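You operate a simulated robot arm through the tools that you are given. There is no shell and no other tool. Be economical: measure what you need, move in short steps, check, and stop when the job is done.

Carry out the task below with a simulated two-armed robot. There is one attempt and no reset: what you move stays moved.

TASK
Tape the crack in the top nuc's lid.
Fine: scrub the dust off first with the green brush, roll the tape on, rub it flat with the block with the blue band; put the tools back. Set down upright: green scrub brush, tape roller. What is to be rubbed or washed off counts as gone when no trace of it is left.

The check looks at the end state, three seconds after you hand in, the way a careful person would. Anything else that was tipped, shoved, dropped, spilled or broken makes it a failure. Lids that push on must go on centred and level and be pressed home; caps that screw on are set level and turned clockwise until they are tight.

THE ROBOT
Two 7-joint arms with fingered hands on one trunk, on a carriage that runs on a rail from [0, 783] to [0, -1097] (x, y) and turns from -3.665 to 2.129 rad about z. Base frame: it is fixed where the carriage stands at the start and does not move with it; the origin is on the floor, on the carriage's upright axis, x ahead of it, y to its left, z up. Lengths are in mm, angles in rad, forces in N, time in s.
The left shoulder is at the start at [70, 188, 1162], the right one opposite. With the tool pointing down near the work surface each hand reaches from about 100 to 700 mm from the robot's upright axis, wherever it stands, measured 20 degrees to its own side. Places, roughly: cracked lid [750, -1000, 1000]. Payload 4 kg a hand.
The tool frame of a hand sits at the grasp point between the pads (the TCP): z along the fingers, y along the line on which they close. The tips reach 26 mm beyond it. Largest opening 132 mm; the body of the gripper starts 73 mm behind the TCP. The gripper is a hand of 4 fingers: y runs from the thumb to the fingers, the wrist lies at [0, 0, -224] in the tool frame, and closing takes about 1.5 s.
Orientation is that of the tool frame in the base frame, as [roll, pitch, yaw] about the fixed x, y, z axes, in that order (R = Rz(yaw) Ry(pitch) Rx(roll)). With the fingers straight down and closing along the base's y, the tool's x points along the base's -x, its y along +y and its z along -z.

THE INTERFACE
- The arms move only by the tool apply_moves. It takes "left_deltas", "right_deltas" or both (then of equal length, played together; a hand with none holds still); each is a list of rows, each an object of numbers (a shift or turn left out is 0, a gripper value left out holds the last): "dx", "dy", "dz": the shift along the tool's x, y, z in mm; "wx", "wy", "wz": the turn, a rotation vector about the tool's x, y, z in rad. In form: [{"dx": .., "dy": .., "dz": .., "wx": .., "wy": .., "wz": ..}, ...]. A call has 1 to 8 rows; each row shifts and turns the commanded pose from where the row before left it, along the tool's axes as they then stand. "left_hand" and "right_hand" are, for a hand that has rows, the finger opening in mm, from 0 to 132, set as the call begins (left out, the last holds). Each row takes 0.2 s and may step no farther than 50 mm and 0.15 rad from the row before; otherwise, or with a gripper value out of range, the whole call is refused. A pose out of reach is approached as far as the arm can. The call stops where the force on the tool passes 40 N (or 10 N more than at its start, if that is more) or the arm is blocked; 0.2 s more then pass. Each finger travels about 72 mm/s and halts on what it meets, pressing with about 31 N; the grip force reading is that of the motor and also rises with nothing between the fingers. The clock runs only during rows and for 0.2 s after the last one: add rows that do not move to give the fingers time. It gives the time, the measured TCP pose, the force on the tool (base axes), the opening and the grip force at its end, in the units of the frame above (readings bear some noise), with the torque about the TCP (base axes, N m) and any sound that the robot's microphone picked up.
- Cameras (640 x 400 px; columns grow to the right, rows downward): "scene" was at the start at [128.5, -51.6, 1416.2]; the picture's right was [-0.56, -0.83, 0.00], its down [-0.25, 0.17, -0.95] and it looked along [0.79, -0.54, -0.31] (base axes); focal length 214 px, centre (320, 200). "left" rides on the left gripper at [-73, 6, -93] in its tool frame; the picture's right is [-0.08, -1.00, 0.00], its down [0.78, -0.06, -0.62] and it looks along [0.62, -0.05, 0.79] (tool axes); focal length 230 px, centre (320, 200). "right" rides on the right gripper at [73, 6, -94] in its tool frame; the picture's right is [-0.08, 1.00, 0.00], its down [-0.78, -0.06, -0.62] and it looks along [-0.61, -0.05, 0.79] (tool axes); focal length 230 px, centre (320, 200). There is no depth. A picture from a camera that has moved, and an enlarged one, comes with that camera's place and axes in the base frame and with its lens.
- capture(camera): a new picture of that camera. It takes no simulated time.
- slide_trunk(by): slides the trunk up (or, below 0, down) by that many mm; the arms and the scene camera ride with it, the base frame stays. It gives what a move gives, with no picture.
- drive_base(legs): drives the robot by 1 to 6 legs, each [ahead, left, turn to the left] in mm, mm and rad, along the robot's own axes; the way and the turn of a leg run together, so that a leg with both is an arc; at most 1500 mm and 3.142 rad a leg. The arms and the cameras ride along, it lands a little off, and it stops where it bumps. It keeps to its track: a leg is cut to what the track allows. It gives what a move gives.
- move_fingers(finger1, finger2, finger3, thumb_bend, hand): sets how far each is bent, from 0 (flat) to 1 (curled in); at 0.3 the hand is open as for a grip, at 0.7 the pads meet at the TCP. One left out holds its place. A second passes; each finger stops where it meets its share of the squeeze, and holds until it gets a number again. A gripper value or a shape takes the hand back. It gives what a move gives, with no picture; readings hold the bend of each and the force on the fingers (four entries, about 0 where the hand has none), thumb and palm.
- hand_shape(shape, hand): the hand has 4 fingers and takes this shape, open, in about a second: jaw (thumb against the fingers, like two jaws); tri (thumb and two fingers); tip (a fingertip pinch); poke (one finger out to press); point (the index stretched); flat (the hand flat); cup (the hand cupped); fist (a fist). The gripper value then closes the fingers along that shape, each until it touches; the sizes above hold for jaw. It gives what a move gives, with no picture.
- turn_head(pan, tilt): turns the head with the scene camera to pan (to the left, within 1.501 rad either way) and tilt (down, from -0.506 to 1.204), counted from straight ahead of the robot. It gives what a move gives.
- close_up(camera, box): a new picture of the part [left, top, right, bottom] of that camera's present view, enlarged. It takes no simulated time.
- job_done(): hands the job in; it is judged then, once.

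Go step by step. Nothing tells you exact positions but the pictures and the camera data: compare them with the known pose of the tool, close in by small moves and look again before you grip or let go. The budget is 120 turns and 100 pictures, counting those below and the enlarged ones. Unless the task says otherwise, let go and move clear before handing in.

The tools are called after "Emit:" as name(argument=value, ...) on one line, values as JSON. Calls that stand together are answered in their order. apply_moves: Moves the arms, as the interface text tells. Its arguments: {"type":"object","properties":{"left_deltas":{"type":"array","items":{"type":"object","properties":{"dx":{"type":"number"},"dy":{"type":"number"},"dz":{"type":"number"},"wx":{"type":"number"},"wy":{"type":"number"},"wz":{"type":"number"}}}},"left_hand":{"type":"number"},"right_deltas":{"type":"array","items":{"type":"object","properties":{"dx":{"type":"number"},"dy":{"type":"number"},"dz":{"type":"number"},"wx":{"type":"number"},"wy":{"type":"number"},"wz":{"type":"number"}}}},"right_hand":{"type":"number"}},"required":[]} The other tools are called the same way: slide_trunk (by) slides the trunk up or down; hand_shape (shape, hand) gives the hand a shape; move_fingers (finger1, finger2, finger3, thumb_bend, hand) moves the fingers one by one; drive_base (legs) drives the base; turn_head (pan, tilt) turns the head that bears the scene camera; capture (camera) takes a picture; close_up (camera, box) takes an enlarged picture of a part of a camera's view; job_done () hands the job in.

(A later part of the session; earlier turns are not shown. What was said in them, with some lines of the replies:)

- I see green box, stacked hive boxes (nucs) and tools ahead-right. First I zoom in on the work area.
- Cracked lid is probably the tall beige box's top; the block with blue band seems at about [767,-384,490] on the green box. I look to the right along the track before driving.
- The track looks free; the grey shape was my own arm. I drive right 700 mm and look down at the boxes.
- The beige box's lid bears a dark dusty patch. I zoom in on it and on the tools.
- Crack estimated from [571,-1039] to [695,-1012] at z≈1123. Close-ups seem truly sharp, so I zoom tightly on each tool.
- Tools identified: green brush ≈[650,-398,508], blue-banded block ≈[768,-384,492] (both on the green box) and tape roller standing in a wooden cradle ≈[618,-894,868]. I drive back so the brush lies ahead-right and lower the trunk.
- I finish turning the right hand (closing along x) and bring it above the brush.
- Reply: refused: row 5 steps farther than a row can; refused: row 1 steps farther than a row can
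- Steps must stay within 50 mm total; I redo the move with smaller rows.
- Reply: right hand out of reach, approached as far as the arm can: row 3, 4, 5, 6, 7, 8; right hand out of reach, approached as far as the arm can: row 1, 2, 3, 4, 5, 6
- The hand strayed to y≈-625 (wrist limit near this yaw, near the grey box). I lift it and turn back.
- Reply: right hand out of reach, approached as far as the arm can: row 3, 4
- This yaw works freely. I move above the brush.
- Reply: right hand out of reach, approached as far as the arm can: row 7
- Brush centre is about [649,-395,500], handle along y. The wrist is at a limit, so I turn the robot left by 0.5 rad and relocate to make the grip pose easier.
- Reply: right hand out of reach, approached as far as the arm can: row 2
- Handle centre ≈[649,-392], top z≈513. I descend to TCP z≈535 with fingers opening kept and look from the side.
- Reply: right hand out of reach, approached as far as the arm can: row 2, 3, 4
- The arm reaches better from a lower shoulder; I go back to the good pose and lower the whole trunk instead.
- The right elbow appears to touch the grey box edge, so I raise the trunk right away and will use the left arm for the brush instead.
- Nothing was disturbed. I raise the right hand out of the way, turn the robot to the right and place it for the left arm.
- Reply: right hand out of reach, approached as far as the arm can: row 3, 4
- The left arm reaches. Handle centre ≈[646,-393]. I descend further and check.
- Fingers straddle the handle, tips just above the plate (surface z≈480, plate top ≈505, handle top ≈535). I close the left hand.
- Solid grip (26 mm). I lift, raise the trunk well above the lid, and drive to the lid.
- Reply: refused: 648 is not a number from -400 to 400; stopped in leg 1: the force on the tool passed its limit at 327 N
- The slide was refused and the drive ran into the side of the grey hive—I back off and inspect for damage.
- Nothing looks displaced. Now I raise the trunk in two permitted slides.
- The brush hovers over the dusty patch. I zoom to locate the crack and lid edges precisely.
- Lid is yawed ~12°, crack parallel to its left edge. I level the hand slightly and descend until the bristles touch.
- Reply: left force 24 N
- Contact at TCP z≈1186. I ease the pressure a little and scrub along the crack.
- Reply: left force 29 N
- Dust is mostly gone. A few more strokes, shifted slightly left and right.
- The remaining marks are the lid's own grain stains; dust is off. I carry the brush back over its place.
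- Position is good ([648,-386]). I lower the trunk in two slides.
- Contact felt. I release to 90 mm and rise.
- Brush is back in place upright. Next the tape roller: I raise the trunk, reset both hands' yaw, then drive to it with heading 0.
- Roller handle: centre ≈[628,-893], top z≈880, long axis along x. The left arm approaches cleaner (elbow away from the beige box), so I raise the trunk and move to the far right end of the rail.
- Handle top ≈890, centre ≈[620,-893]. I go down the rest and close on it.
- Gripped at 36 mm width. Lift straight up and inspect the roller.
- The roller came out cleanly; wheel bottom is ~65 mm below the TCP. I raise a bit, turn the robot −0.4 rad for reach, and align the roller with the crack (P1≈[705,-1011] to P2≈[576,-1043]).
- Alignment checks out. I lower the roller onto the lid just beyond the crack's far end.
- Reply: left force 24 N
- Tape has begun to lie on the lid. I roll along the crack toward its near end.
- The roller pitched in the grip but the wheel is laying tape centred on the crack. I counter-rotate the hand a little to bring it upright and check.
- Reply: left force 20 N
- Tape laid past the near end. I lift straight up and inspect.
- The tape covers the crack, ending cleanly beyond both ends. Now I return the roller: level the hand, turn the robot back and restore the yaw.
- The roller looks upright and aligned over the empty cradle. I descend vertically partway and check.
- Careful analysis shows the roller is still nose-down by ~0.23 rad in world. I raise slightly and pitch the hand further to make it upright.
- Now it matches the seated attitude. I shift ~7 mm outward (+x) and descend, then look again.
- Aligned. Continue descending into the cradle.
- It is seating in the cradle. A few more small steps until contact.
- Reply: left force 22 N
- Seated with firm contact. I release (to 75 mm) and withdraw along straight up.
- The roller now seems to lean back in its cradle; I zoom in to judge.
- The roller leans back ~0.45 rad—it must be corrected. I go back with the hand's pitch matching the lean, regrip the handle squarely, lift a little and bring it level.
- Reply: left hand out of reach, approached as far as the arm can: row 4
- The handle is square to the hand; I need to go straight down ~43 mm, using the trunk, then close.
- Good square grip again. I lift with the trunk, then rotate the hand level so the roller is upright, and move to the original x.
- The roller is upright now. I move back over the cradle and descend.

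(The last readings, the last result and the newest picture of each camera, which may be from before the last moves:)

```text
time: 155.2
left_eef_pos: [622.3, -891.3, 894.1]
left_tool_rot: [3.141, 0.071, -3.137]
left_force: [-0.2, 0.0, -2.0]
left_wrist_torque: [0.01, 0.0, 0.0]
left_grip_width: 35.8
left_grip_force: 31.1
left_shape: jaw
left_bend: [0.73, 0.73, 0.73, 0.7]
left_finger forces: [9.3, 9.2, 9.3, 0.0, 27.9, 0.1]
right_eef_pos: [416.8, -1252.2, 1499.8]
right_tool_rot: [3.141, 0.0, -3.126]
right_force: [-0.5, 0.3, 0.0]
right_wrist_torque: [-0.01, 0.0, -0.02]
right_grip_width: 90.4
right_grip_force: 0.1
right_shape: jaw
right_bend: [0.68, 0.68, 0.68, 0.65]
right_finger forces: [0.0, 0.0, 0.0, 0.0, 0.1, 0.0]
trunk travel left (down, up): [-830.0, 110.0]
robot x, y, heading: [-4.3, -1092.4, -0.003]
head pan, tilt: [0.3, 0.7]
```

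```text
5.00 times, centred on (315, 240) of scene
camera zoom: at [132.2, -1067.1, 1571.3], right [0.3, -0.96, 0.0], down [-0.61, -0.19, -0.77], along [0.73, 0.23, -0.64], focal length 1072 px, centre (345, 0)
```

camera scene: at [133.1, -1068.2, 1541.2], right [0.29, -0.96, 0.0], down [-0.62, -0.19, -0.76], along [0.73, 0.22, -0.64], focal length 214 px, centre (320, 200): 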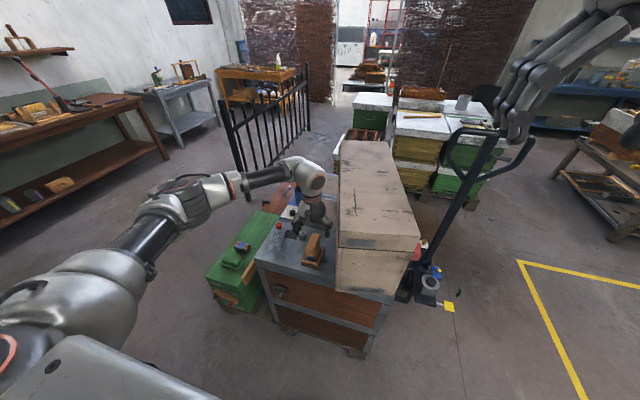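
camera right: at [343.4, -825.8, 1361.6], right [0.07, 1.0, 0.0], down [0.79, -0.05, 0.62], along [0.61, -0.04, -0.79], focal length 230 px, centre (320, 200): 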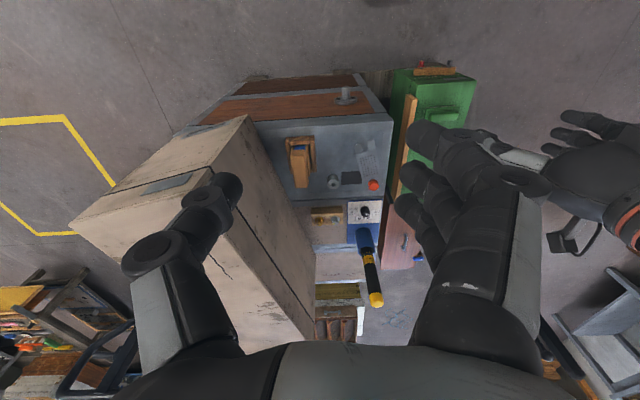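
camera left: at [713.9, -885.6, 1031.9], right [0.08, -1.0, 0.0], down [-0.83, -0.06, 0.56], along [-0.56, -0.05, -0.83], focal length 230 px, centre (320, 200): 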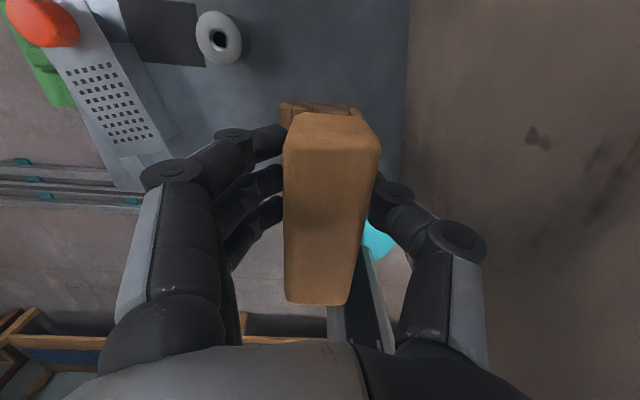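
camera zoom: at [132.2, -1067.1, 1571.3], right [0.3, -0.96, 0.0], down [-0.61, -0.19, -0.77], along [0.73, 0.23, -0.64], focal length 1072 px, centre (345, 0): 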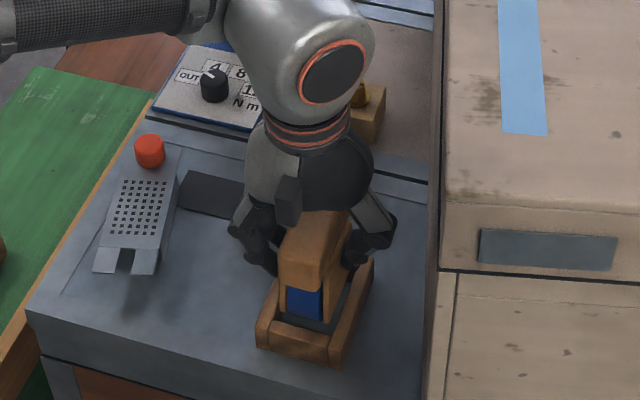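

Well aligned over the cradle. Lower further in small steps to contact.

Emit:
apply_moves(left_deltas=[{"dz": 16, "dx": 1.2}, {"dz": 5, "dx": 0.4}, {"dz": 2, "dx": 0.1}, {}])

Emit:
apply_moves(left_deltas=[{"dz": 1.5, "dx": 0.1}, {"dz": 1, "dx": 0.1}, {}])

```text
time: 156.2
left_eef_pos: [623.3, -892.2, 870.7]
left_tool_rot: [-3.141, 0.072, -3.138]
left_force: [-0.3, 1.9, 1.4]
left_wrist_torque: [0.03, -0.01, 0.03]
left_grip_width: 35.8
left_grip_force: 30.9
left_shape: jaw
left_bend: [0.73, 0.73, 0.73, 0.7]
left_finger forces: [9.9, 9.7, 9.8, 0.0, 28.4, 0.0]
right_eef_pos: [417.1, -1253.7, 1497.8]
right_tool_rot: [3.14, -0.002, -3.125]
right_force: [-0.4, 0.1, 0.2]
right_wrist_torque: [-0.02, 0.01, -0.01]
right_grip_width: 90.3
right_grip_force: 0.1
right_shape: jaw
right_bend: [0.68, 0.68, 0.68, 0.65]
right_finger forces: [0.0, 0.0, 0.0, 0.1, 0.0, 0.0]
trunk travel left (down, up): [-830.0, 110.0]
robot x, y, heading: [0.3, -1096.7, -0.005]
head pan, tilt: [0.3, 0.7]
```

```text
time: 157.1
left_eef_pos: [622.7, -892.7, 870.4]
left_tool_rot: [-3.141, 0.074, -3.139]
left_force: [0.6, 2.0, 17.4]
left_wrist_torque: [0.11, -0.06, -0.01]
left_grip_width: 36.0
left_grip_force: 31.7
left_shape: jaw
left_bend: [0.73, 0.73, 0.73, 0.7]
left_finger forces: [11.5, 11.1, 10.9, 0.0, 31.6, 0.0]
right_eef_pos: [415.4, -1254.3, 1500.1]
right_tool_rot: [3.14, 0.0, -3.126]
right_force: [-0.4, -0.3, 0.4]
right_wrist_torque: [0.0, -0.05, 0.02]
right_grip_width: 90.3
right_grip_force: 0.0
right_shape: jaw
right_bend: [0.68, 0.68, 0.68, 0.65]
right_finger forces: [0.0, 0.0, 0.0, 0.0, 0.0, 0.0]
trunk travel left (down, up): [-830.0, 110.0]
robot x, y, heading: [-0.7, -1092.8, 0.005]
head pan, tilt: [0.3, 0.7]
```

Emit:
apply_moves(left_deltas=[{"dz": -1.3, "dx": -0.1}, {}])

Emit:
apply_moves(left_deltas=[{}, {}, {}, {}], left_hand=60)

Emit:
close_up(camera="scene", box=[290, 225, 350, 285])

```text
time: 157.7
left_eef_pos: [622.5, -892.1, 871.2]
left_tool_rot: [3.14, 0.071, -3.14]
left_force: [1.0, 0.9, 11.7]
left_wrist_torque: [0.02, -0.14, 0.02]
left_grip_width: 36.1
left_grip_force: 31.1
left_shape: jaw
left_bend: [0.73, 0.73, 0.73, 0.7]
left_finger forces: [11.4, 10.6, 10.6, 0.0, 31.7, 0.1]
right_eef_pos: [413.7, -1254.7, 1499.3]
right_tool_rot: [3.139, 0.001, -3.125]
right_force: [-0.1, -1.1, -0.9]
right_wrist_torque: [-0.02, -0.01, 0.01]
right_grip_width: 90.4
right_grip_force: 0.0
right_shape: jaw
right_bend: [0.68, 0.68, 0.68, 0.65]
right_finger forces: [0.0, 0.0, 0.1, 0.1, 0.1, 0.0]
trunk travel left (down, up): [-830.0, 110.0]
robot x, y, heading: [-0.1, -1093.5, -0.0]
head pan, tilt: [0.3, 0.7]
```

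```text
time: 158.7
left_eef_pos: [622.6, -891.8, 870.0]
left_tool_rot: [3.14, 0.069, -3.141]
left_force: [0.2, -0.1, 0.3]
left_wrist_torque: [0.0, 0.03, 0.02]
left_grip_width: 59.2
left_grip_force: 0.1
left_shape: jaw
left_bend: [0.73, 0.73, 0.73, 0.7]
left_finger forces: [0.1, 0.0, 0.1, 0.1, 0.0, 0.0]
right_eef_pos: [416.2, -1254.5, 1500.2]
right_tool_rot: [3.14, -0.002, -3.125]
right_force: [-0.1, 0.0, 0.1]
right_wrist_torque: [0.0, 0.03, 0.01]
right_grip_width: 90.3
right_grip_force: 0.1
right_shape: jaw
right_bend: [0.68, 0.68, 0.68, 0.65]
right_finger forces: [0.0, 0.1, 0.0, 0.0, 0.0, 0.0]
trunk travel left (down, up): [-830.0, 110.0]
robot x, y, heading: [0.5, -1091.7, -0.002]
head pan, tilt: [0.3, 0.7]
```

```text
6.67 times, centred on (320, 255) of scene
camera zoom: at [133.1, -1067.8, 1571.2], right [0.3, -0.96, 0.0], down [-0.62, -0.19, -0.76], along [0.73, 0.23, -0.64], focal length 1430 px, centre (320, -167)
```

zoom: 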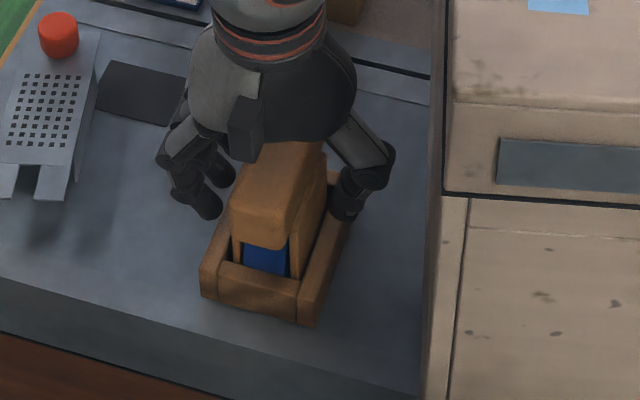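

The roller stands upright and released, as at the start. I withdraw upward, level the hand and clear away.

Emit:
apply_moves(left_deltas=[{"dz": -15, "dx": -1.1}, {"dz": -40, "dx": -3}, {"dz": -45, "dx": -3.3}, {"dz": -45, "dx": -3.3}, {"wy": 0.072}], left_hand=75)

Emit:
close_up(camera="scene", box=[290, 210, 360, 280])

```text
time: 159.8
left_eef_pos: [623.1, -890.8, 1016.3]
left_tool_rot: [3.141, -0.002, -3.139]
left_force: [0.4, 0.1, 0.8]
left_wrist_torque: [-0.01, 0.0, -0.02]
left_grip_width: 74.0
left_grip_force: 0.0
left_shape: jaw
left_bend: [0.72, 0.72, 0.72, 0.7]
left_finger forces: [0.0, 0.0, 0.0, 0.0, 0.0, 0.1]
right_eef_pos: [417.0, -1253.3, 1498.9]
right_tool_rot: [3.139, -0.001, -3.124]
right_force: [-0.3, 0.2, 0.3]
right_wrist_torque: [0.0, 0.0, -0.02]
right_grip_width: 90.4
right_grip_force: 0.1
right_shape: jaw
right_bend: [0.68, 0.68, 0.68, 0.65]
right_finger forces: [0.0, 0.0, 0.1, 0.0, 0.0, 0.0]
trunk travel left (down, up): [-830.0, 110.0]
robot x, y, heading: [-0.3, -1092.0, 0.001]
head pan, tilt: [0.3, 0.7]
```

```text
5.71 times, centred on (325, 245) of scene
camera zoom: at [134.0, -1068.0, 1571.1], right [0.3, -0.96, 0.0], down [-0.62, -0.19, -0.76], along [0.73, 0.23, -0.64], focal length 1226 px, centre (291, -57)
```

zoom: 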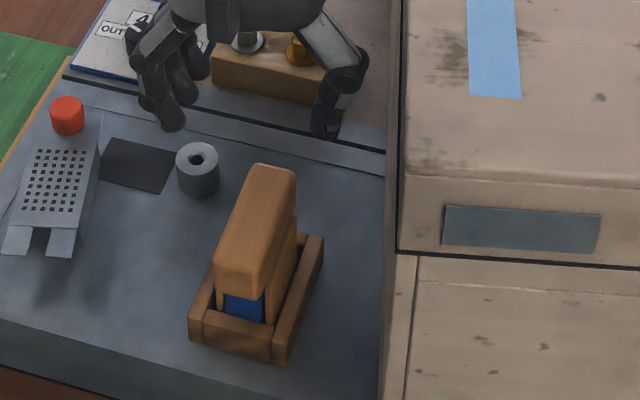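

The roller stands upright in the cradle. Now the rubbing block: I raise, retract the hand, and drive toward it.

Emit:
slide_trunk(by=110)

Emit:
apply_moves(left_deltas=[{"dx": 45}, {"dx": 45}, {"dx": 45}, {"dx": 35}], left_hand=100)

Emit:
drive_base(legs=[[0, 652, 0], [0, 0, -0.8]])

Emit:
apply_moves(left_deltas=[{"wz": 0.13}, {"wz": 0.13}, {"wz": 0.13}, {"wz": 0.13}, {"wz": 0.13}, {"wz": 0.117}])

```text
time: 161.3
left_eef_pos: [623.1, -890.5, 1124.6]
left_tool_rot: [3.141, -0.002, -3.137]
left_force: [-0.7, -0.5, 0.3]
left_wrist_torque: [-0.01, 0.04, -0.02]
left_grip_width: 74.5
left_grip_force: 0.1
left_shape: jaw
left_bend: [0.72, 0.72, 0.72, 0.7]
left_finger forces: [0.1, 0.1, 0.0, 0.1, 0.0, 0.0]
right_eef_pos: [417.4, -1253.8, 1609.0]
right_tool_rot: [3.139, -0.002, -3.123]
right_force: [-0.2, -0.3, 0.0]
right_wrist_torque: [0.0, 0.01, -0.01]
right_grip_width: 90.2
right_grip_force: 0.0
right_shape: jaw
right_bend: [0.68, 0.68, 0.68, 0.65]
right_finger forces: [0.1, 0.0, 0.0, 0.0, 0.0, 0.0]
trunk travel left (down, up): [-940.0, 0.0]
robot x, y, heading: [-2.7, -1092.6, 0.004]
head pan, tilt: [0.3, 0.7]
```

```text
time: 162.3
left_eef_pos: [451.6, -892.6, 1125.3]
left_tool_rot: [3.141, -0.001, -3.14]
left_force: [-0.2, 1.1, 0.3]
left_wrist_torque: [0.02, 0.01, 0.0]
left_grip_width: 99.6
left_grip_force: 0.1
left_shape: jaw
left_bend: [0.63, 0.63, 0.63, 0.59]
left_finger forces: [0.0, 0.0, 0.1, 0.0, 0.0, 0.2]
right_eef_pos: [414.8, -1253.1, 1609.8]
right_tool_rot: [3.138, 0.0, -3.125]
right_force: [0.0, -0.3, 0.3]
right_wrist_torque: [0.01, 0.0, 0.01]
right_grip_width: 90.3
right_grip_force: 0.1
right_shape: jaw
right_bend: [0.68, 0.68, 0.68, 0.65]
right_finger forces: [0.1, 0.0, 0.1, 0.0, 0.0, 0.0]
trunk travel left (down, up): [-940.0, 0.0]
robot x, y, heading: [2.3, -1093.1, -0.001]
head pan, tilt: [0.3, 0.7]
```

```text
time: 168.0
left_eef_pos: [461.0, -626.3, 1126.2]
left_tool_rot: [3.142, -0.003, 2.347]
left_force: [0.8, 0.0, -0.6]
left_wrist_torque: [-0.02, -0.02, 0.03]
left_grip_width: 99.7
left_grip_force: 0.2
left_shape: jaw
left_bend: [0.63, 0.63, 0.63, 0.59]
left_finger forces: [0.0, 0.0, 0.1, 0.0, 0.0, 0.1]
right_eef_pos: [177.2, -853.6, 1610.1]
right_tool_rot: [-3.141, -0.002, 2.361]
right_force: [-0.6, -0.3, 0.4]
right_wrist_torque: [-0.01, 0.04, 0.0]
right_grip_width: 90.3
right_grip_force: 0.0
right_shape: jaw
right_bend: [0.68, 0.68, 0.68, 0.65]
right_finger forces: [0.0, 0.0, 0.1, 0.1, 0.1, 0.0]
trunk travel left (down, up): [-940.0, 0.0]
robot x, y, heading: [-1.4, -442.3, -0.796]
head pan, tilt: [0.3, 0.7]
```

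```text
time: 169.4
left_eef_pos: [460.1, -626.5, 1126.6]
left_tool_rot: [-3.142, -0.002, 1.579]
left_force: [0.5, 0.7, 0.2]
left_wrist_torque: [0.04, 0.01, 0.0]
left_grip_width: 99.6
left_grip_force: 0.0
left_shape: jaw
left_bend: [0.63, 0.63, 0.63, 0.59]
left_finger forces: [0.1, 0.1, 0.0, 0.0, 0.0, 0.0]
right_eef_pos: [176.6, -854.8, 1609.8]
right_tool_rot: [3.141, -0.002, 2.363]
right_force: [-0.7, -0.3, -0.4]
right_wrist_torque: [0.0, 0.02, -0.01]
right_grip_width: 90.3
right_grip_force: 0.1
right_shape: jaw
right_bend: [0.68, 0.68, 0.68, 0.65]
right_finger forces: [0.1, 0.0, 0.1, 0.0, 0.0, 0.0]
trunk travel left (down, up): [-940.0, 0.0]
robot x, y, heading: [2.0, -443.2, -0.795]
head pan, tilt: [0.3, 0.7]
```

Emit:
apply_moves(left_deltas=[{"dy": 20, "dx": 44}, {"dy": 20, "dx": 44}, {"dy": 40, "dx": 28}, {"dy": 40, "dx": 28}, {"dy": 40, "dx": 28}, {"dy": 40, "dx": 28}, {"dy": 44, "dx": 20}, {"dy": 44, "dx": 20}])

Emit:
apply_moves(left_deltas=[{"dy": 19, "dx": 0}, {"dz": -30}, {}])

```text
time: 171.2
left_eef_pos: [746.5, -383.0, 1125.7]
left_tool_rot: [-3.14, -0.001, 1.579]
left_force: [0.6, -1.2, -1.0]
left_wrist_torque: [-0.01, -0.01, -0.02]
left_grip_width: 99.8
left_grip_force: 0.1
left_shape: jaw
left_bend: [0.63, 0.63, 0.63, 0.59]
left_finger forces: [0.0, 0.0, 0.1, 0.0, 0.1, 0.0]
right_eef_pos: [177.4, -853.1, 1608.2]
right_tool_rot: [-3.142, -0.003, 2.361]
right_force: [0.3, 0.4, 0.0]
right_wrist_torque: [-0.02, 0.03, 0.02]
right_grip_width: 90.5
right_grip_force: 0.1
right_shape: jaw
right_bend: [0.68, 0.68, 0.68, 0.65]
right_finger forces: [0.0, 0.0, 0.1, 0.0, 0.1, 0.1]
trunk travel left (down, up): [-940.0, 0.0]
robot x, y, heading: [4.2, -448.7, -0.798]
head pan, tilt: [0.3, 0.7]
```

```text
time: 172.0
left_eef_pos: [764.8, -383.1, 1156.6]
left_tool_rot: [3.14, -0.002, 1.583]
left_force: [0.5, 0.9, 0.1]
left_wrist_torque: [0.0, 0.0, -0.01]
left_grip_width: 100.0
left_grip_force: 0.0
left_shape: jaw
left_bend: [0.63, 0.63, 0.63, 0.59]
left_finger forces: [0.0, 0.0, 0.0, 0.0, 0.1, 0.0]
right_eef_pos: [175.3, -852.7, 1609.2]
right_tool_rot: [3.138, 0.0, 2.361]
right_force: [0.4, 0.2, -0.6]
right_wrist_torque: [0.0, -0.01, 0.01]
right_grip_width: 90.5
right_grip_force: 0.0
right_shape: jaw
right_bend: [0.68, 0.68, 0.68, 0.65]
right_finger forces: [0.0, 0.0, 0.0, 0.0, 0.0, 0.0]
trunk travel left (down, up): [-940.0, 0.0]
robot x, y, heading: [-1.8, -449.1, -0.796]
head pan, tilt: [0.3, 0.7]
```

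Emit:
slide_trunk(by=-400)

Emit:
slide_trunk(by=-170)

Emit:
capture(camera="left")

```text
time: 175.8
left_eef_pos: [764.6, -382.7, 754.4]
left_tool_rot: [-3.141, -0.001, 1.579]
left_force: [0.5, 0.4, 0.4]
left_wrist_torque: [0.01, 0.0, -0.02]
left_grip_width: 99.6
left_grip_force: 0.0
left_shape: jaw
left_bend: [0.63, 0.63, 0.63, 0.59]
left_finger forces: [0.1, 0.1, 0.0, 0.0, 0.0, 0.0]
right_eef_pos: [177.2, -854.8, 1208.5]
right_tool_rot: [3.139, -0.003, 2.363]
right_force: [0.4, -0.3, 0.2]
right_wrist_torque: [-0.04, -0.01, 0.02]
right_grip_width: 90.3
right_grip_force: 0.1
right_shape: jaw
right_bend: [0.68, 0.68, 0.68, 0.65]
right_finger forces: [0.0, 0.1, 0.0, 0.1, 0.1, 0.0]
trunk travel left (down, up): [-540.0, 400.0]
robot x, y, heading: [2.7, -441.6, -0.797]
head pan, tilt: [0.3, 0.7]
```

```text
time: 177.7
left_eef_pos: [764.7, -382.1, 587.6]
left_tool_rot: [-3.142, -0.002, 1.582]
left_force: [-0.2, -0.3, 0.2]
left_wrist_torque: [0.03, -0.01, 0.0]
left_grip_width: 99.8
left_grip_force: 0.0
left_shape: jaw
left_bend: [0.63, 0.63, 0.63, 0.59]
left_finger forces: [0.0, 0.0, 0.0, 0.0, 0.1, 0.0]
right_eef_pos: [176.9, -853.4, 1039.1]
right_tool_rot: [3.141, 0.0, 2.36]
right_force: [-0.5, 0.5, -0.4]
right_wrist_torque: [0.01, -0.01, 0.02]
right_grip_width: 90.4
right_grip_force: 0.2
right_shape: jaw
right_bend: [0.68, 0.68, 0.68, 0.65]
right_finger forces: [0.0, 0.1, 0.0, 0.1, 0.0, 0.0]
trunk travel left (down, up): [-370.0, 570.0]
robot x, y, heading: [-0.2, -443.9, -0.799]
head pan, tilt: [0.3, 0.7]
```

```text
4 pictures are left
camera left: at [771.4, -455.6, 679.3], right [-1.0, -0.09, 0.0], down [-0.07, 0.78, 0.62], along [-0.05, 0.62, -0.79], focal length 230 px, centre (320, 200)
```

left: 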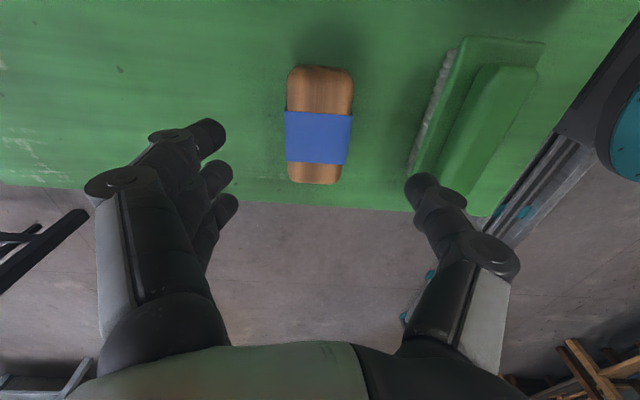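

Block centre ≈[767,-384], 47 mm wide. I narrow to 80 mm and descend over it.

Emit:
apply_moves(left_deltas=[{"dy": 2, "dx": -2}, {"dz": 30}, {"dz": 30}, {"dz": 14}, {"dz": 6}, {}], left_hand=80)

Emit:
apply_moves(left_deltas=[{}, {}, {}, {}, {}, {}], left_hand=0)

```text
time: 179.1
left_eef_pos: [764.3, -384.9, 505.9]
left_tool_rot: [-3.142, -0.002, 1.582]
left_force: [-0.2, -0.1, 0.9]
left_wrist_torque: [0.01, -0.01, -0.01]
left_grip_width: 80.7
left_grip_force: 0.1
left_shape: jaw
left_bend: [0.71, 0.71, 0.71, 0.69]
left_finger forces: [0.0, 0.1, 0.0, 0.0, 0.0, 0.0]
right_eef_pos: [177.6, -853.4, 1038.8]
right_tool_rot: [3.139, -0.002, 2.362]
right_force: [-0.8, 0.4, -0.4]
right_wrist_torque: [0.01, 0.0, 0.02]
right_grip_width: 90.2
right_grip_force: 0.0
right_shape: jaw
right_bend: [0.68, 0.68, 0.68, 0.65]
right_finger forces: [0.0, 0.0, 0.1, 0.1, 0.1, 0.0]
trunk travel left (down, up): [-370.0, 570.0]
robot x, y, heading: [-0.0, -444.8, -0.797]
head pan, tilt: [0.3, 0.7]
```

```text
time: 180.5
left_eef_pos: [764.7, -385.6, 505.2]
left_tool_rot: [-3.141, -0.002, 1.582]
left_force: [-0.3, -0.8, 0.3]
left_wrist_torque: [-0.01, -0.02, 0.0]
left_grip_width: 41.7
left_grip_force: 31.7
left_shape: jaw
left_bend: [0.73, 0.73, 0.73, 0.7]
left_finger forces: [9.4, 9.4, 9.3, 0.1, 28.1, 0.0]
right_eef_pos: [177.6, -854.0, 1039.7]
right_tool_rot: [3.139, -0.001, 2.362]
right_force: [-0.3, -0.2, -0.3]
right_wrist_torque: [0.0, -0.02, 0.04]
right_grip_width: 90.1
right_grip_force: 0.1
right_shape: jaw
right_bend: [0.68, 0.68, 0.68, 0.65]
right_finger forces: [0.0, 0.0, 0.1, 0.0, 0.0, 0.0]
trunk travel left (down, up): [-370.0, 570.0]
robot x, y, heading: [-0.7, -444.6, -0.8]
head pan, tilt: [0.3, 0.7]
```

Block gripped (42 mm). Lift with arm and trunk to above lid height.

Emit:
apply_moves(left_deltas=[{"dz": -15}, {"dz": -35}])

Emit:
slide_trunk(by=400)

Emit:
slide_trunk(by=170)

Emit:
apply_moves(left_deltas=[{"dy": -40, "dz": -20}, {"dy": -40, "dz": -20}, {"dy": -45, "dz": -20}, {"dz": -40}, {"dz": -25}])

```text
time: 181.1
left_eef_pos: [765.0, -384.7, 556.5]
left_tool_rot: [-3.141, -0.001, 1.58]
left_force: [0.3, 0.4, -0.8]
left_wrist_torque: [0.0, -0.01, 0.03]
left_grip_width: 41.8
left_grip_force: 30.8
left_shape: jaw
left_bend: [0.73, 0.73, 0.73, 0.7]
left_finger forces: [9.5, 9.4, 9.5, 0.0, 28.1, 0.0]
right_eef_pos: [176.0, -853.1, 1039.5]
right_tool_rot: [3.14, 0.001, 2.362]
right_force: [0.2, 0.0, 0.2]
right_wrist_torque: [0.02, -0.03, 0.03]
right_grip_width: 90.2
right_grip_force: 0.1
right_shape: jaw
right_bend: [0.68, 0.68, 0.68, 0.65]
right_finger forces: [0.1, 0.1, 0.1, 0.1, 0.1, 0.0]
trunk travel left (down, up): [-370.0, 570.0]
robot x, y, heading: [-0.5, -444.4, -0.798]
head pan, tilt: [0.3, 0.7]
```

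```text
time: 184.9
left_eef_pos: [765.3, -384.3, 956.9]
left_tool_rot: [3.141, -0.001, 1.582]
left_force: [0.2, -0.7, -1.0]
left_wrist_torque: [-0.02, 0.02, -0.01]
left_grip_width: 41.9
left_grip_force: 30.9
left_shape: jaw
left_bend: [0.73, 0.73, 0.73, 0.7]
left_finger forces: [9.4, 9.4, 9.4, 0.1, 28.1, 0.0]
right_eef_pos: [177.9, -853.0, 1439.3]
right_tool_rot: [3.141, -0.002, 2.362]
right_force: [0.6, 0.2, -0.5]
right_wrist_torque: [-0.05, 0.01, 0.01]
right_grip_width: 90.4
right_grip_force: 0.1
right_shape: jaw
right_bend: [0.68, 0.68, 0.68, 0.65]
right_finger forces: [0.0, 0.1, 0.0, 0.0, 0.1, 0.1]
trunk travel left (down, up): [-770.0, 170.0]
robot x, y, heading: [1.6, -444.6, -0.793]
head pan, tilt: [0.3, 0.7]
```

```text
time: 186.9
left_eef_pos: [765.9, -386.5, 1127.9]
left_tool_rot: [-3.141, -0.003, 1.582]
left_force: [0.8, 0.3, -0.7]
left_wrist_torque: [-0.03, -0.02, 0.01]
left_grip_width: 41.9
left_grip_force: 31.4
left_shape: jaw
left_bend: [0.73, 0.73, 0.73, 0.7]
left_finger forces: [9.3, 9.3, 9.3, 0.1, 28.1, 0.0]
right_eef_pos: [176.5, -854.0, 1609.2]
right_tool_rot: [3.139, -0.001, 2.361]
right_force: [0.6, 0.4, 0.0]
right_wrist_torque: [-0.02, -0.05, -0.03]
right_grip_width: 90.2
right_grip_force: 0.0
right_shape: jaw
right_bend: [0.68, 0.68, 0.68, 0.65]
right_finger forces: [0.0, 0.1, 0.0, 0.1, 0.1, 0.1]
trunk travel left (down, up): [-940.0, 0.0]
robot x, y, heading: [-4.8, -447.1, -0.799]
head pan, tilt: [0.3, 0.7]
```

```text
time: 188.1
left_eef_pos: [641.8, -385.4, 1251.4]
left_tool_rot: [-3.141, -0.003, 1.581]
left_force: [-0.1, -0.5, -0.7]
left_wrist_torque: [-0.01, -0.05, 0.0]
left_grip_width: 41.5
left_grip_force: 31.3
left_shape: jaw
left_bend: [0.73, 0.73, 0.73, 0.7]
left_finger forces: [9.3, 9.4, 9.4, 0.1, 28.2, 0.1]
right_eef_pos: [176.2, -854.0, 1610.0]
right_tool_rot: [3.14, -0.002, 2.36]
right_force: [-0.2, -0.2, 0.3]
right_wrist_torque: [0.01, 0.0, -0.01]
right_grip_width: 90.2
right_grip_force: 0.1
right_shape: jaw
right_bend: [0.68, 0.68, 0.68, 0.65]
right_finger forces: [0.0, 0.1, 0.0, 0.0, 0.0, 0.0]
trunk travel left (down, up): [-940.0, 0.0]
robot x, y, heading: [-2.2, -443.9, -0.797]
head pan, tilt: [0.3, 0.7]
```

Emit:
drive_base(legs=[[459, -449, 0]])

Emit:
turn_head(pan=0.75, tilt=0.8)

Emit:
close_up(camera="scene", box=[240, 80, 400, 240])

```text
time: 191.6
left_eef_pos: [641.4, -1021.0, 1249.4]
left_tool_rot: [-3.141, 0.001, 1.584]
left_force: [-0.5, -0.2, -1.8]
left_wrist_torque: [-0.01, 0.0, 0.01]
left_grip_width: 41.8
left_grip_force: 30.7
left_shape: jaw
left_bend: [0.73, 0.73, 0.73, 0.7]
left_finger forces: [9.4, 9.3, 9.4, 0.0, 28.2, 0.0]
right_eef_pos: [179.0, -1491.1, 1610.3]
right_tool_rot: [3.142, 0.0, 2.364]
right_force: [-0.2, 0.4, -0.2]
right_wrist_torque: [-0.05, 0.04, 0.0]
right_grip_width: 90.2
right_grip_force: 0.1
right_shape: jaw
right_bend: [0.68, 0.68, 0.68, 0.65]
right_finger forces: [0.0, 0.1, 0.0, 0.0, 0.0, 0.0]
trunk travel left (down, up): [-940.0, 0.0]
robot x, y, heading: [1.5, -1084.4, -0.796]
head pan, tilt: [0.3, 0.7]
```

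```text
time: 192.5
left_eef_pos: [641.8, -1024.5, 1251.2]
left_tool_rot: [3.141, -0.002, 1.582]
left_force: [0.0, 0.2, -2.1]
left_wrist_torque: [0.01, 0.01, -0.03]
left_grip_width: 41.6
left_grip_force: 30.9
left_shape: jaw
left_bend: [0.73, 0.73, 0.73, 0.7]
left_finger forces: [9.4, 9.5, 9.4, 0.1, 28.3, 0.0]
right_eef_pos: [177.0, -1494.9, 1609.3]
right_tool_rot: [3.139, -0.002, 2.363]
right_force: [-0.5, -0.3, -0.2]
right_wrist_torque: [0.01, 0.03, 0.0]
right_grip_width: 90.3
right_grip_force: 0.0
right_shape: jaw
right_bend: [0.68, 0.68, 0.68, 0.65]
right_finger forces: [0.1, 0.1, 0.1, 0.0, 0.1, 0.1]
trunk travel left (down, up): [-940.0, 0.0]
robot x, y, heading: [1.7, -1087.9, -0.79]
head pan, tilt: [0.75, 0.799]
```

```text
2.50 times, centred on (320, 160) of scene
camera zoom: at [117.6, -1123.2, 1672.9], right [-0.05, -1.0, 0.0], down [-0.72, 0.03, -0.7], along [0.7, -0.03, -0.72], focal length 536 px, centre (320, 300)
```

zoom: 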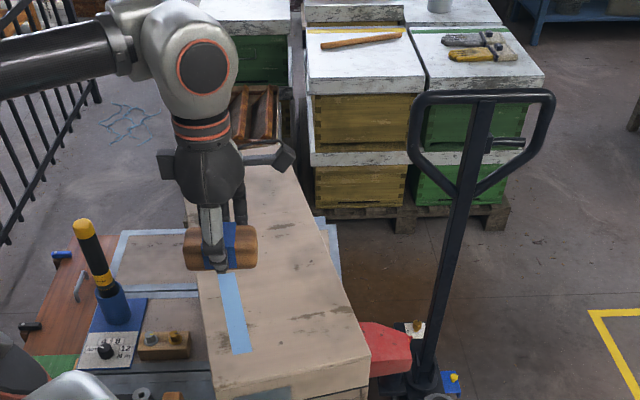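

The block hangs over the tape. I descend to contact.

Emit:
apply_moves(left_deltas=[{"dz": 45, "dx": -5}, {"dz": 40}, {"dz": 4}, {"dz": 3}, {"dz": 2}, {}])

```text
time: 193.9
left_eef_pos: [642.8, -1028.8, 1157.2]
left_tool_rot: [-3.141, -0.001, 1.582]
left_force: [0.9, 0.3, -0.8]
left_wrist_torque: [0.01, -0.01, 0.0]
left_grip_width: 41.4
left_grip_force: 31.2
left_shape: jaw
left_bend: [0.73, 0.73, 0.73, 0.7]
left_finger forces: [9.4, 9.4, 9.3, 0.1, 28.1, 0.1]
right_eef_pos: [179.0, -1492.5, 1609.3]
right_tool_rot: [3.139, -0.001, 2.365]
right_force: [0.3, -0.8, 0.0]
right_wrist_torque: [-0.02, 0.02, -0.01]
right_grip_width: 90.4
right_grip_force: 0.0
right_shape: jaw
right_bend: [0.68, 0.68, 0.68, 0.65]
right_finger forces: [0.0, 0.0, 0.0, 0.0, 0.0, 0.0]
trunk travel left (down, up): [-940.0, 0.0]
robot x, y, heading: [3.3, -1085.6, -0.794]
head pan, tilt: [0.75, 0.799]
```

Emit:
apply_moves(left_deltas=[{"dz": 1.5}, {"dz": 1.5}, {"dz": 1}, {}])

```text
time: 194.9
left_eef_pos: [640.8, -1029.7, 1154.3]
left_tool_rot: [3.138, 0.001, 1.583]
left_force: [4.8, 1.1, 17.9]
left_wrist_torque: [-0.01, -0.16, -0.02]
left_grip_width: 42.1
left_grip_force: 30.9
left_shape: jaw
left_bend: [0.74, 0.74, 0.74, 0.7]
left_finger forces: [11.8, 11.7, 11.8, 0.0, 31.0, 0.0]
right_eef_pos: [176.1, -1492.5, 1610.1]
right_tool_rot: [3.14, -0.001, 2.364]
right_force: [0.1, -0.1, 0.3]
right_wrist_torque: [-0.01, 0.0, -0.02]
right_grip_width: 90.3
right_grip_force: 0.0
right_shape: jaw
right_bend: [0.68, 0.68, 0.68, 0.65]
right_finger forces: [0.1, 0.1, 0.0, 0.1, 0.0, 0.1]
trunk travel left (down, up): [-940.0, 0.0]
robot x, y, heading: [1.8, -1083.0, -0.797]
head pan, tilt: [0.75, 0.799]
```

Contact at 18 N. I rub along the tape, full length, back and forth.

Emit:
apply_moves(left_deltas=[{"dy": 21, "dx": 5}, {"dy": 21, "dx": 5}, {"dy": 21, "dx": 5}, {"dy": 21, "dx": 5}, {"dy": -25, "dx": -6}, {"dy": -25, "dx": -6}, {"dy": -25, "dx": -6}, {"dy": -25, "dx": -6}])

Emit:
apply_moves(left_deltas=[{"dy": -25, "dx": -6}, {"dy": -25, "dx": -6}, {"dy": -25, "dx": -6}, {"dy": -10, "dx": -2}, {"dy": 25, "dx": 6}, {"dy": 25, "dx": 6}, {"dy": 25, "dx": 6}, {"dy": 25, "dx": 6}])

```text
time: 196.7
left_eef_pos: [624.9, -1032.6, 1153.5]
left_tool_rot: [3.141, -0.002, 1.583]
left_force: [8.6, 1.2, 17.2]
left_wrist_torque: [0.02, -0.36, 0.03]
left_grip_width: 43.1
left_grip_force: 30.5
left_shape: jaw
left_bend: [0.74, 0.74, 0.74, 0.71]
left_finger forces: [12.4, 12.4, 12.3, 0.0, 28.9, 0.0]
right_eef_pos: [176.9, -1492.8, 1610.5]
right_tool_rot: [3.141, 0.0, 2.361]
right_force: [-0.6, 0.0, -0.6]
right_wrist_torque: [-0.03, -0.02, -0.01]
right_grip_width: 90.4
right_grip_force: 0.1
right_shape: jaw
right_bend: [0.68, 0.68, 0.68, 0.65]
right_finger forces: [0.1, 0.0, 0.0, 0.0, 0.0, 0.1]
trunk travel left (down, up): [-940.0, 0.0]
robot x, y, heading: [0.4, -1082.0, -0.792]
head pan, tilt: [0.75, 0.799]
```

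```text
time: 198.5
left_eef_pos: [638.9, -1029.7, 1153.9]
left_tool_rot: [-3.141, -0.003, 1.58]
left_force: [-1.7, 0.2, 4.2]
left_wrist_torque: [0.02, -0.03, 0.05]
left_grip_width: 43.1
left_grip_force: 30.6
left_shape: jaw
left_bend: [0.74, 0.74, 0.74, 0.71]
left_finger forces: [9.8, 9.9, 9.8, 0.1, 31.3, 0.0]
right_eef_pos: [176.4, -1493.3, 1609.2]
right_tool_rot: [3.14, -0.001, 2.363]
right_force: [0.2, 0.1, -1.4]
right_wrist_torque: [-0.02, -0.01, 0.02]
right_grip_width: 90.1
right_grip_force: 0.1
right_shape: jaw
right_bend: [0.68, 0.68, 0.68, 0.65]
right_finger forces: [0.1, 0.0, 0.0, 0.0, 0.1, 0.0]
trunk travel left (down, up): [-940.0, 0.0]
robot x, y, heading: [1.4, -1085.5, -0.796]
head pan, tilt: [0.75, 0.799]
```

Emit:
apply_moves(left_deltas=[{"dz": 1.2}, {"dy": 22, "dx": 5}, {"dy": 22, "dx": 5}, {"dy": 22, "dx": 5}, {"dy": 20, "dx": 5}, {"dy": -25, "dx": -6}, {"dy": -25, "dx": -6}, {"dy": -25, "dx": -6}])

Emit:
apply_moves(left_deltas=[{"dy": -25, "dx": -6}, {"dy": -25, "dx": -6}, {"dy": -25, "dx": -6}, {"dy": -25, "dx": -6}, {"dy": 5}, {"dz": -15}, {"dz": -45}, {"dz": -40}])

Emit:
close_up(camera="scene", box=[275, 110, 355, 220])

```text
time: 200.3
left_eef_pos: [650.2, -1026.7, 1152.3]
left_tool_rot: [3.141, 0.001, 1.582]
left_force: [5.4, 2.1, 15.5]
left_wrist_torque: [0.03, -0.24, 0.01]
left_grip_width: 43.2
left_grip_force: 30.7
left_shape: jaw
left_bend: [0.74, 0.74, 0.74, 0.71]
left_finger forces: [11.8, 11.9, 11.7, 0.1, 29.9, 0.0]
right_eef_pos: [176.1, -1493.0, 1609.9]
right_tool_rot: [3.141, 0.001, 2.364]
right_force: [0.1, 0.0, -0.7]
right_wrist_torque: [0.01, -0.02, -0.01]
right_grip_width: 90.2
right_grip_force: 0.1
right_shape: jaw
right_bend: [0.68, 0.68, 0.68, 0.65]
right_finger forces: [0.1, 0.0, 0.0, 0.0, 0.1, 0.0]
trunk travel left (down, up): [-940.0, 0.0]
robot x, y, heading: [-0.1, -1085.2, -0.799]
head pan, tilt: [0.75, 0.799]
```

```text
time: 202.1
left_eef_pos: [554.8, -1052.2, 1251.6]
left_tool_rot: [3.141, -0.002, 1.583]
left_force: [-0.5, -0.1, -0.1]
left_wrist_torque: [0.02, -0.02, 0.02]
left_grip_width: 43.4
left_grip_force: 30.4
left_shape: jaw
left_bend: [0.74, 0.74, 0.74, 0.71]
left_finger forces: [10.1, 10.1, 10.0, 0.1, 30.2, 0.0]
right_eef_pos: [176.1, -1492.8, 1609.8]
right_tool_rot: [3.14, 0.0, 2.363]
right_force: [-0.6, 0.1, 0.7]
right_wrist_torque: [0.01, -0.02, 0.01]
right_grip_width: 90.4
right_grip_force: 0.0
right_shape: jaw
right_bend: [0.68, 0.68, 0.68, 0.65]
right_finger forces: [0.0, 0.0, 0.0, 0.0, 0.0, 0.0]
trunk travel left (down, up): [-940.0, 0.0]
robot x, y, heading: [3.4, -1083.0, -0.795]
head pan, tilt: [0.75, 0.799]
```

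```text
3.64 times, centred on (315, 165) of scene
camera zoom: at [115.9, -1122.3, 1673.0], right [-0.04, -1.0, 0.0], down [-0.72, 0.03, -0.7], along [0.7, -0.03, -0.72], focal length 780 px, centre (338, 327)
```

zoom: 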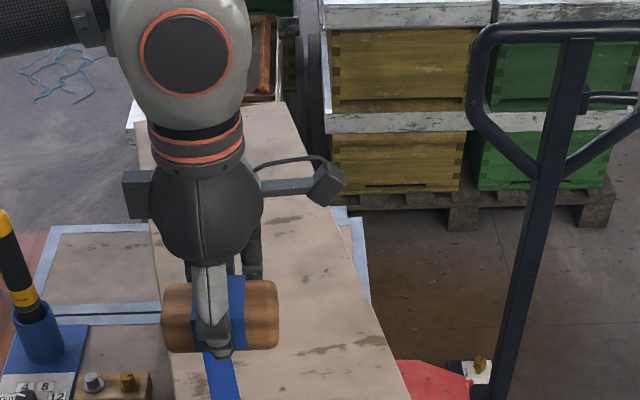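

The tape under the block has turned dark blue (flat). I move off a bit and check its whole length.

Emit:
drive_base(legs=[[-180, 175, 0]])

Emit:
turn_head(pan=0.4, tilt=0.8)

Emit:
close_up(camera="scene", box=[260, 90, 380, 230])

```text
time: 204.0
left_eef_pos: [557.1, -805.6, 1253.0]
left_tool_rot: [3.14, -0.005, 1.582]
left_force: [0.2, -1.2, -1.2]
left_wrist_torque: [0.03, -0.02, -0.01]
left_grip_width: 43.4
left_grip_force: 30.7
left_shape: jaw
left_bend: [0.74, 0.74, 0.74, 0.71]
left_finger forces: [10.1, 10.1, 9.9, 0.1, 30.2, 0.1]
right_eef_pos: [177.9, -1247.4, 1607.7]
right_tool_rot: [3.138, -0.002, 2.363]
right_force: [-0.1, 0.1, 0.2]
right_wrist_torque: [0.04, 0.02, 0.01]
right_grip_width: 90.1
right_grip_force: 0.1
right_shape: jaw
right_bend: [0.68, 0.68, 0.68, 0.65]
right_finger forces: [0.0, 0.0, 0.0, 0.1, 0.0, 0.0]
trunk travel left (down, up): [-940.0, 0.0]
robot x, y, heading: [0.6, -832.5, -0.798]
head pan, tilt: [0.75, 0.799]
```

```text
time: 204.8
left_eef_pos: [556.5, -800.5, 1250.2]
left_tool_rot: [3.141, 0.0, 1.582]
left_force: [-0.2, 0.3, -1.3]
left_wrist_torque: [0.01, 0.02, -0.03]
left_grip_width: 43.2
left_grip_force: 30.8
left_shape: jaw
left_bend: [0.74, 0.74, 0.74, 0.71]
left_finger forces: [10.1, 10.1, 10.0, 0.1, 30.3, 0.0]
right_eef_pos: [176.7, -1241.6, 1610.6]
right_tool_rot: [-3.141, 0.001, 2.363]
right_force: [0.4, 0.2, 0.2]
right_wrist_torque: [-0.02, -0.02, 0.0]
right_grip_width: 90.3
right_grip_force: 0.1
right_shape: jaw
right_bend: [0.68, 0.68, 0.68, 0.65]
right_finger forces: [0.0, 0.1, 0.1, 0.1, 0.0, 0.1]
trunk travel left (down, up): [-940.0, 0.0]
robot x, y, heading: [-4.7, -832.3, -0.798]
head pan, tilt: [0.4, 0.799]
```

```text
2.86 times, centred on (320, 160) of scene
camera zoom: at [111.2, -897.3, 1673.0], right [-0.38, -0.92, 0.0], down [-0.66, 0.28, -0.7], along [0.64, -0.27, -0.72], focal length 613 px, centre (320, 314)
```

zoom: 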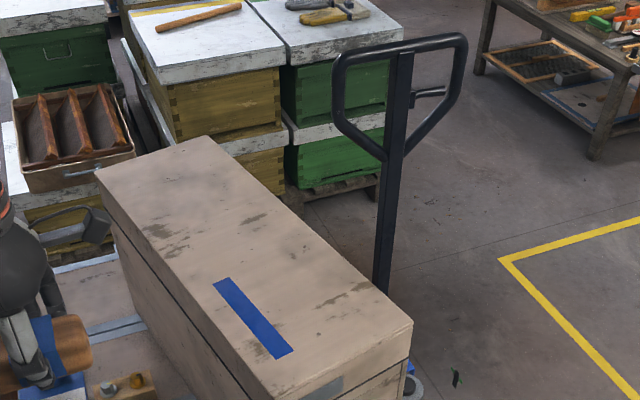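

The tape is uniformly flat and dark over its whole length. Now I return the block to its place.

Emit:
drive_base(legs=[[-297, 290, 0]])

Emit:
apply_moves(left_deltas=[{"dy": 40, "dz": 20}, {"dy": 42, "dz": 20}, {"dy": 42, "dz": 20}, {"dy": 42, "dz": 20}, {"dy": 42, "dz": 20}, {"dz": 23}, {}])

```text
time: 207.4
left_eef_pos: [557.7, -390.9, 1250.4]
left_tool_rot: [3.141, -0.005, 1.576]
left_force: [0.7, 0.1, -1.5]
left_wrist_torque: [0.01, 0.0, 0.04]
left_grip_width: 43.1
left_grip_force: 31.2
left_shape: jaw
left_bend: [0.74, 0.74, 0.74, 0.71]
left_finger forces: [10.0, 10.1, 10.0, 0.1, 30.3, 0.1]
right_eef_pos: [174.5, -831.4, 1608.4]
right_tool_rot: [3.139, -0.003, 2.356]
right_force: [0.8, -0.5, -1.0]
right_wrist_torque: [-0.01, -0.03, -0.01]
right_grip_width: 90.3
right_grip_force: 0.0
right_shape: jaw
right_bend: [0.68, 0.68, 0.68, 0.65]
right_finger forces: [0.0, 0.0, 0.0, 0.0, 0.0, 0.0]
trunk travel left (down, up): [-940.0, 0.0]
robot x, y, heading: [0.3, -415.1, -0.802]
head pan, tilt: [0.4, 0.799]
```

```text
time: 209.0
left_eef_pos: [764.4, -387.2, 1128.3]
left_tool_rot: [3.141, 0.001, 1.576]
left_force: [0.4, 0.0, -0.7]
left_wrist_torque: [0.03, 0.03, -0.02]
left_grip_width: 43.2
left_grip_force: 31.0
left_shape: jaw
left_bend: [0.74, 0.74, 0.74, 0.71]
left_finger forces: [10.0, 9.9, 9.9, 0.0, 30.0, 0.0]
right_eef_pos: [174.5, -827.0, 1608.8]
right_tool_rot: [3.138, 0.001, 2.356]
right_force: [-0.1, 0.2, -0.5]
right_wrist_torque: [-0.01, -0.02, -0.02]
right_grip_width: 90.0
right_grip_force: 0.1
right_shape: jaw
right_bend: [0.68, 0.68, 0.68, 0.65]
right_finger forces: [0.1, 0.0, 0.0, 0.0, 0.1, 0.0]
trunk travel left (down, up): [-940.0, 0.0]
robot x, y, heading: [3.6, -417.0, -0.805]
head pan, tilt: [0.4, 0.799]
```

Emit:
slide_trunk(by=-400)

Emit:
slide_trunk(by=-170)

Emit:
apply_moves(left_deltas=[{"dz": 30, "dx": 2}, {"dz": 16}, {"dz": 3}, {}])

```text
time: 212.8
left_eef_pos: [765.2, -387.0, 728.1]
left_tool_rot: [3.141, -0.001, 1.575]
left_force: [-0.3, 0.3, -0.7]
left_wrist_torque: [0.02, 0.03, -0.02]
left_grip_width: 43.4
left_grip_force: 30.7
left_shape: jaw
left_bend: [0.74, 0.74, 0.74, 0.71]
left_finger forces: [10.0, 10.0, 10.0, 0.0, 30.1, 0.0]
right_eef_pos: [175.4, -826.3, 1209.1]
right_tool_rot: [3.14, -0.003, 2.357]
right_force: [-0.2, -0.2, 0.0]
right_wrist_torque: [0.04, 0.0, -0.01]
right_grip_width: 90.3
right_grip_force: 0.1
right_shape: jaw
right_bend: [0.68, 0.68, 0.68, 0.65]
right_finger forces: [0.0, 0.1, 0.0, 0.0, 0.0, 0.1]
trunk travel left (down, up): [-540.0, 400.0]
robot x, y, heading: [1.4, -413.5, -0.802]
head pan, tilt: [0.4, 0.799]
```

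```text
time: 214.7
left_eef_pos: [764.8, -386.8, 558.7]
left_tool_rot: [3.14, -0.001, 1.575]
left_force: [-0.9, -0.8, -0.5]
left_wrist_torque: [-0.02, 0.0, 0.02]
left_grip_width: 43.3
left_grip_force: 31.0
left_shape: jaw
left_bend: [0.74, 0.74, 0.74, 0.71]
left_finger forces: [10.1, 10.0, 10.0, 0.0, 30.0, 0.0]
right_eef_pos: [174.2, -827.0, 1039.3]
right_tool_rot: [3.14, 0.0, 2.357]
right_force: [0.1, -0.3, -0.8]
right_wrist_torque: [-0.03, -0.01, 0.02]
right_grip_width: 90.5
right_grip_force: 0.0
right_shape: jaw
right_bend: [0.68, 0.68, 0.68, 0.65]
right_finger forces: [0.0, 0.1, 0.1, 0.0, 0.0, 0.0]
trunk travel left (down, up): [-370.0, 570.0]
robot x, y, heading: [-1.9, -417.2, -0.804]
head pan, tilt: [0.4, 0.799]
```

```text
time: 215.7
left_eef_pos: [765.8, -384.9, 509.5]
left_tool_rot: [3.142, -0.003, 1.575]
left_force: [-1.0, -0.6, -1.1]
left_wrist_torque: [0.01, -0.03, -0.03]
left_grip_width: 43.4
left_grip_force: 30.9
left_shape: jaw
left_bend: [0.74, 0.74, 0.74, 0.71]
left_finger forces: [10.0, 10.0, 9.9, 0.0, 30.1, 0.1]
right_eef_pos: [174.1, -827.7, 1039.7]
right_tool_rot: [3.14, -0.002, 2.358]
right_force: [-0.3, 0.1, -0.2]
right_wrist_torque: [0.02, 0.02, -0.02]
right_grip_width: 90.3
right_grip_force: 0.1
right_shape: jaw
right_bend: [0.68, 0.68, 0.68, 0.65]
right_finger forces: [0.1, 0.0, 0.1, 0.1, 0.0, 0.0]
trunk travel left (down, up): [-370.0, 570.0]
robot x, y, heading: [-0.4, -414.8, -0.802]
head pan, tilt: [0.4, 0.799]
```

Emit:
apply_moves(left_deltas=[{"dz": 2.5}, {"dz": 1.5}, {"dz": 1}, {}])

```text
time: 216.7
left_eef_pos: [765.7, -385.7, 504.8]
left_tool_rot: [3.14, -0.001, 1.576]
left_force: [-0.1, -0.8, -2.0]
left_wrist_torque: [-0.01, -0.02, -0.01]
left_grip_width: 43.1
left_grip_force: 30.8
left_shape: jaw
left_bend: [0.74, 0.74, 0.74, 0.71]
left_finger forces: [10.0, 10.0, 10.0, 0.1, 30.0, 0.0]
right_eef_pos: [174.6, -827.4, 1038.3]
right_tool_rot: [3.141, -0.003, 2.356]
right_force: [-0.2, 0.4, 0.5]
right_wrist_torque: [-0.02, -0.01, 0.03]
right_grip_width: 90.2
right_grip_force: 0.0
right_shape: jaw
right_bend: [0.68, 0.68, 0.68, 0.65]
right_finger forces: [0.0, 0.0, 0.1, 0.0, 0.1, 0.0]
trunk travel left (down, up): [-370.0, 570.0]
robot x, y, heading: [-4.1, -416.1, -0.8]
head pan, tilt: [0.4, 0.799]
```

Emit:
apply_moves(left_deltas=[{"dz": 1}, {"dz": 1}, {"dz": 0.8}, {}])

```text
time: 217.7
left_eef_pos: [766.4, -385.2, 502.8]
left_tool_rot: [3.14, -0.001, 1.575]
left_force: [0.2, -0.2, 7.2]
left_wrist_torque: [0.0, -0.14, 0.03]
left_grip_width: 43.3
left_grip_force: 30.8
left_shape: jaw
left_bend: [0.74, 0.74, 0.74, 0.71]
left_finger forces: [10.2, 10.1, 10.1, 0.1, 30.6, 0.0]
right_eef_pos: [173.9, -827.8, 1038.5]
right_tool_rot: [3.138, -0.002, 2.355]
right_force: [-0.2, -0.4, -0.5]
right_wrist_torque: [0.0, -0.02, 0.01]
right_grip_width: 90.4
right_grip_force: 0.0
right_shape: jaw
right_bend: [0.68, 0.68, 0.68, 0.65]
right_finger forces: [0.1, 0.1, 0.0, 0.0, 0.0, 0.1]
trunk travel left (down, up): [-370.0, 570.0]
robot x, y, heading: [2.1, -416.9, -0.799]
head pan, tilt: [0.4, 0.799]
```

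Contact felt. I release and rise clear, then take the last picture.

Emit:
apply_moves(left_deltas=[{}, {}, {}, {}, {}], left_hand=80)

Emit:
apply_moves(left_deltas=[{"dz": -20}, {"dz": -40}, {"dz": -45}, {"dz": -45}])

Emit:
slide_trunk(by=300)

Emit:
capture(camera="left")

```text
time: 218.9
left_eef_pos: [765.6, -384.6, 502.3]
left_tool_rot: [3.142, -0.001, 1.575]
left_force: [-0.8, -0.2, 0.0]
left_wrist_torque: [0.01, -0.02, 0.02]
left_grip_width: 79.6
left_grip_force: 0.1
left_shape: jaw
left_bend: [0.71, 0.71, 0.71, 0.71]
left_finger forces: [0.0, 0.0, 0.0, 0.0, 0.0, 0.1]
right_eef_pos: [175.1, -827.3, 1040.2]
right_tool_rot: [3.14, -0.001, 2.357]
right_force: [0.8, 0.2, -0.3]
right_wrist_torque: [-0.02, 0.03, 0.02]
right_grip_width: 90.0
right_grip_force: 0.1
right_shape: jaw
right_bend: [0.68, 0.68, 0.68, 0.65]
right_finger forces: [0.0, 0.0, 0.0, 0.0, 0.0, 0.0]
trunk travel left (down, up): [-370.0, 570.0]
robot x, y, heading: [0.9, -417.2, -0.802]
head pan, tilt: [0.4, 0.799]
```

```text
time: 219.9
left_eef_pos: [765.1, -383.6, 653.9]
left_tool_rot: [-3.142, -0.002, 1.576]
left_force: [0.1, -0.5, -0.3]
left_wrist_torque: [0.0, -0.02, -0.02]
left_grip_width: 79.9
left_grip_force: 0.1
left_shape: jaw
left_bend: [0.71, 0.71, 0.71, 0.7]
left_finger forces: [0.0, 0.0, 0.0, 0.0, 0.0, 0.1]
right_eef_pos: [173.4, -827.4, 1039.0]
right_tool_rot: [3.14, -0.001, 2.355]
right_force: [-0.7, 0.4, -0.2]
right_wrist_torque: [-0.01, 0.0, 0.04]
right_grip_width: 90.2
right_grip_force: 0.1
right_shape: jaw
right_bend: [0.68, 0.68, 0.68, 0.65]
right_finger forces: [0.1, 0.1, 0.0, 0.0, 0.0, 0.1]
trunk travel left (down, up): [-370.0, 570.0]
robot x, y, heading: [1.4, -418.0, -0.803]
head pan, tilt: [0.4, 0.799]
```

```text
time: 222.9
left_eef_pos: [766.3, -385.2, 953.2]
left_tool_rot: [-3.141, -0.003, 1.576]
left_force: [0.0, -1.1, 0.3]
left_wrist_torque: [0.01, 0.01, -0.03]
left_grip_width: 79.6
left_grip_force: 0.1
left_shape: jaw
left_bend: [0.71, 0.71, 0.71, 0.7]
left_finger forces: [0.0, 0.1, 0.0, 0.1, 0.1, 0.0]
right_eef_pos: [174.6, -827.6, 1339.5]
right_tool_rot: [3.139, -0.003, 2.358]
right_force: [0.4, 0.1, 0.3]
right_wrist_torque: [0.01, -0.01, 0.01]
right_grip_width: 90.2
right_grip_force: 0.0
right_shape: jaw
right_bend: [0.68, 0.68, 0.68, 0.65]
right_finger forces: [0.0, 0.0, 0.1, 0.1, 0.0, 0.0]
trunk travel left (down, up): [-670.0, 270.0]
robot x, y, heading: [-0.8, -416.2, -0.799]
head pan, tilt: [0.4, 0.799]
```

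```text
0 pictures are left
camera left: at [773.0, -456.5, 1045.3], right [-1.0, -0.08, 0.0], down [-0.06, 0.78, 0.62], along [-0.05, 0.62, -0.79], focal length 230 px, centre (320, 200)
```

left: 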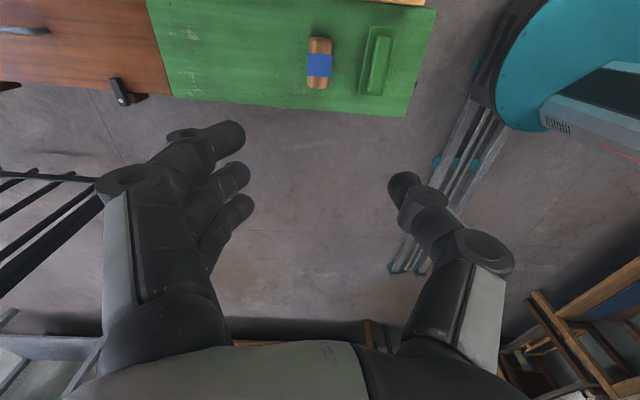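

The brush and block are back on the green box, the roller stands upright in its cradle, and the tape lies flat over the crack. Both hands are clear, so I hand in.

Emit:
job_done()

```text
The job is handed in.
```

I brushed the dust off the crack in the top nuc's lid, rolled the tape on past both ends and rubbed it flat. The brush, roller and block are back in their places. The job is handed in, and I have not seen its result.

- **Bumps:** while driving, my left hand struck the side of the grey hive (327 N). Earlier, my right elbow pressed lightly on the top of the same hive. Pictures taken after each showed nothing tipped or moved.
- **Roller:** it leaned back in its cradle the first time I set it down. I gripped it again and set it upright, and a picture confirmed it.
- **Lid:** a few brown marks near the crack did not change with more brushing. I took them for stains in the lid, not dust.
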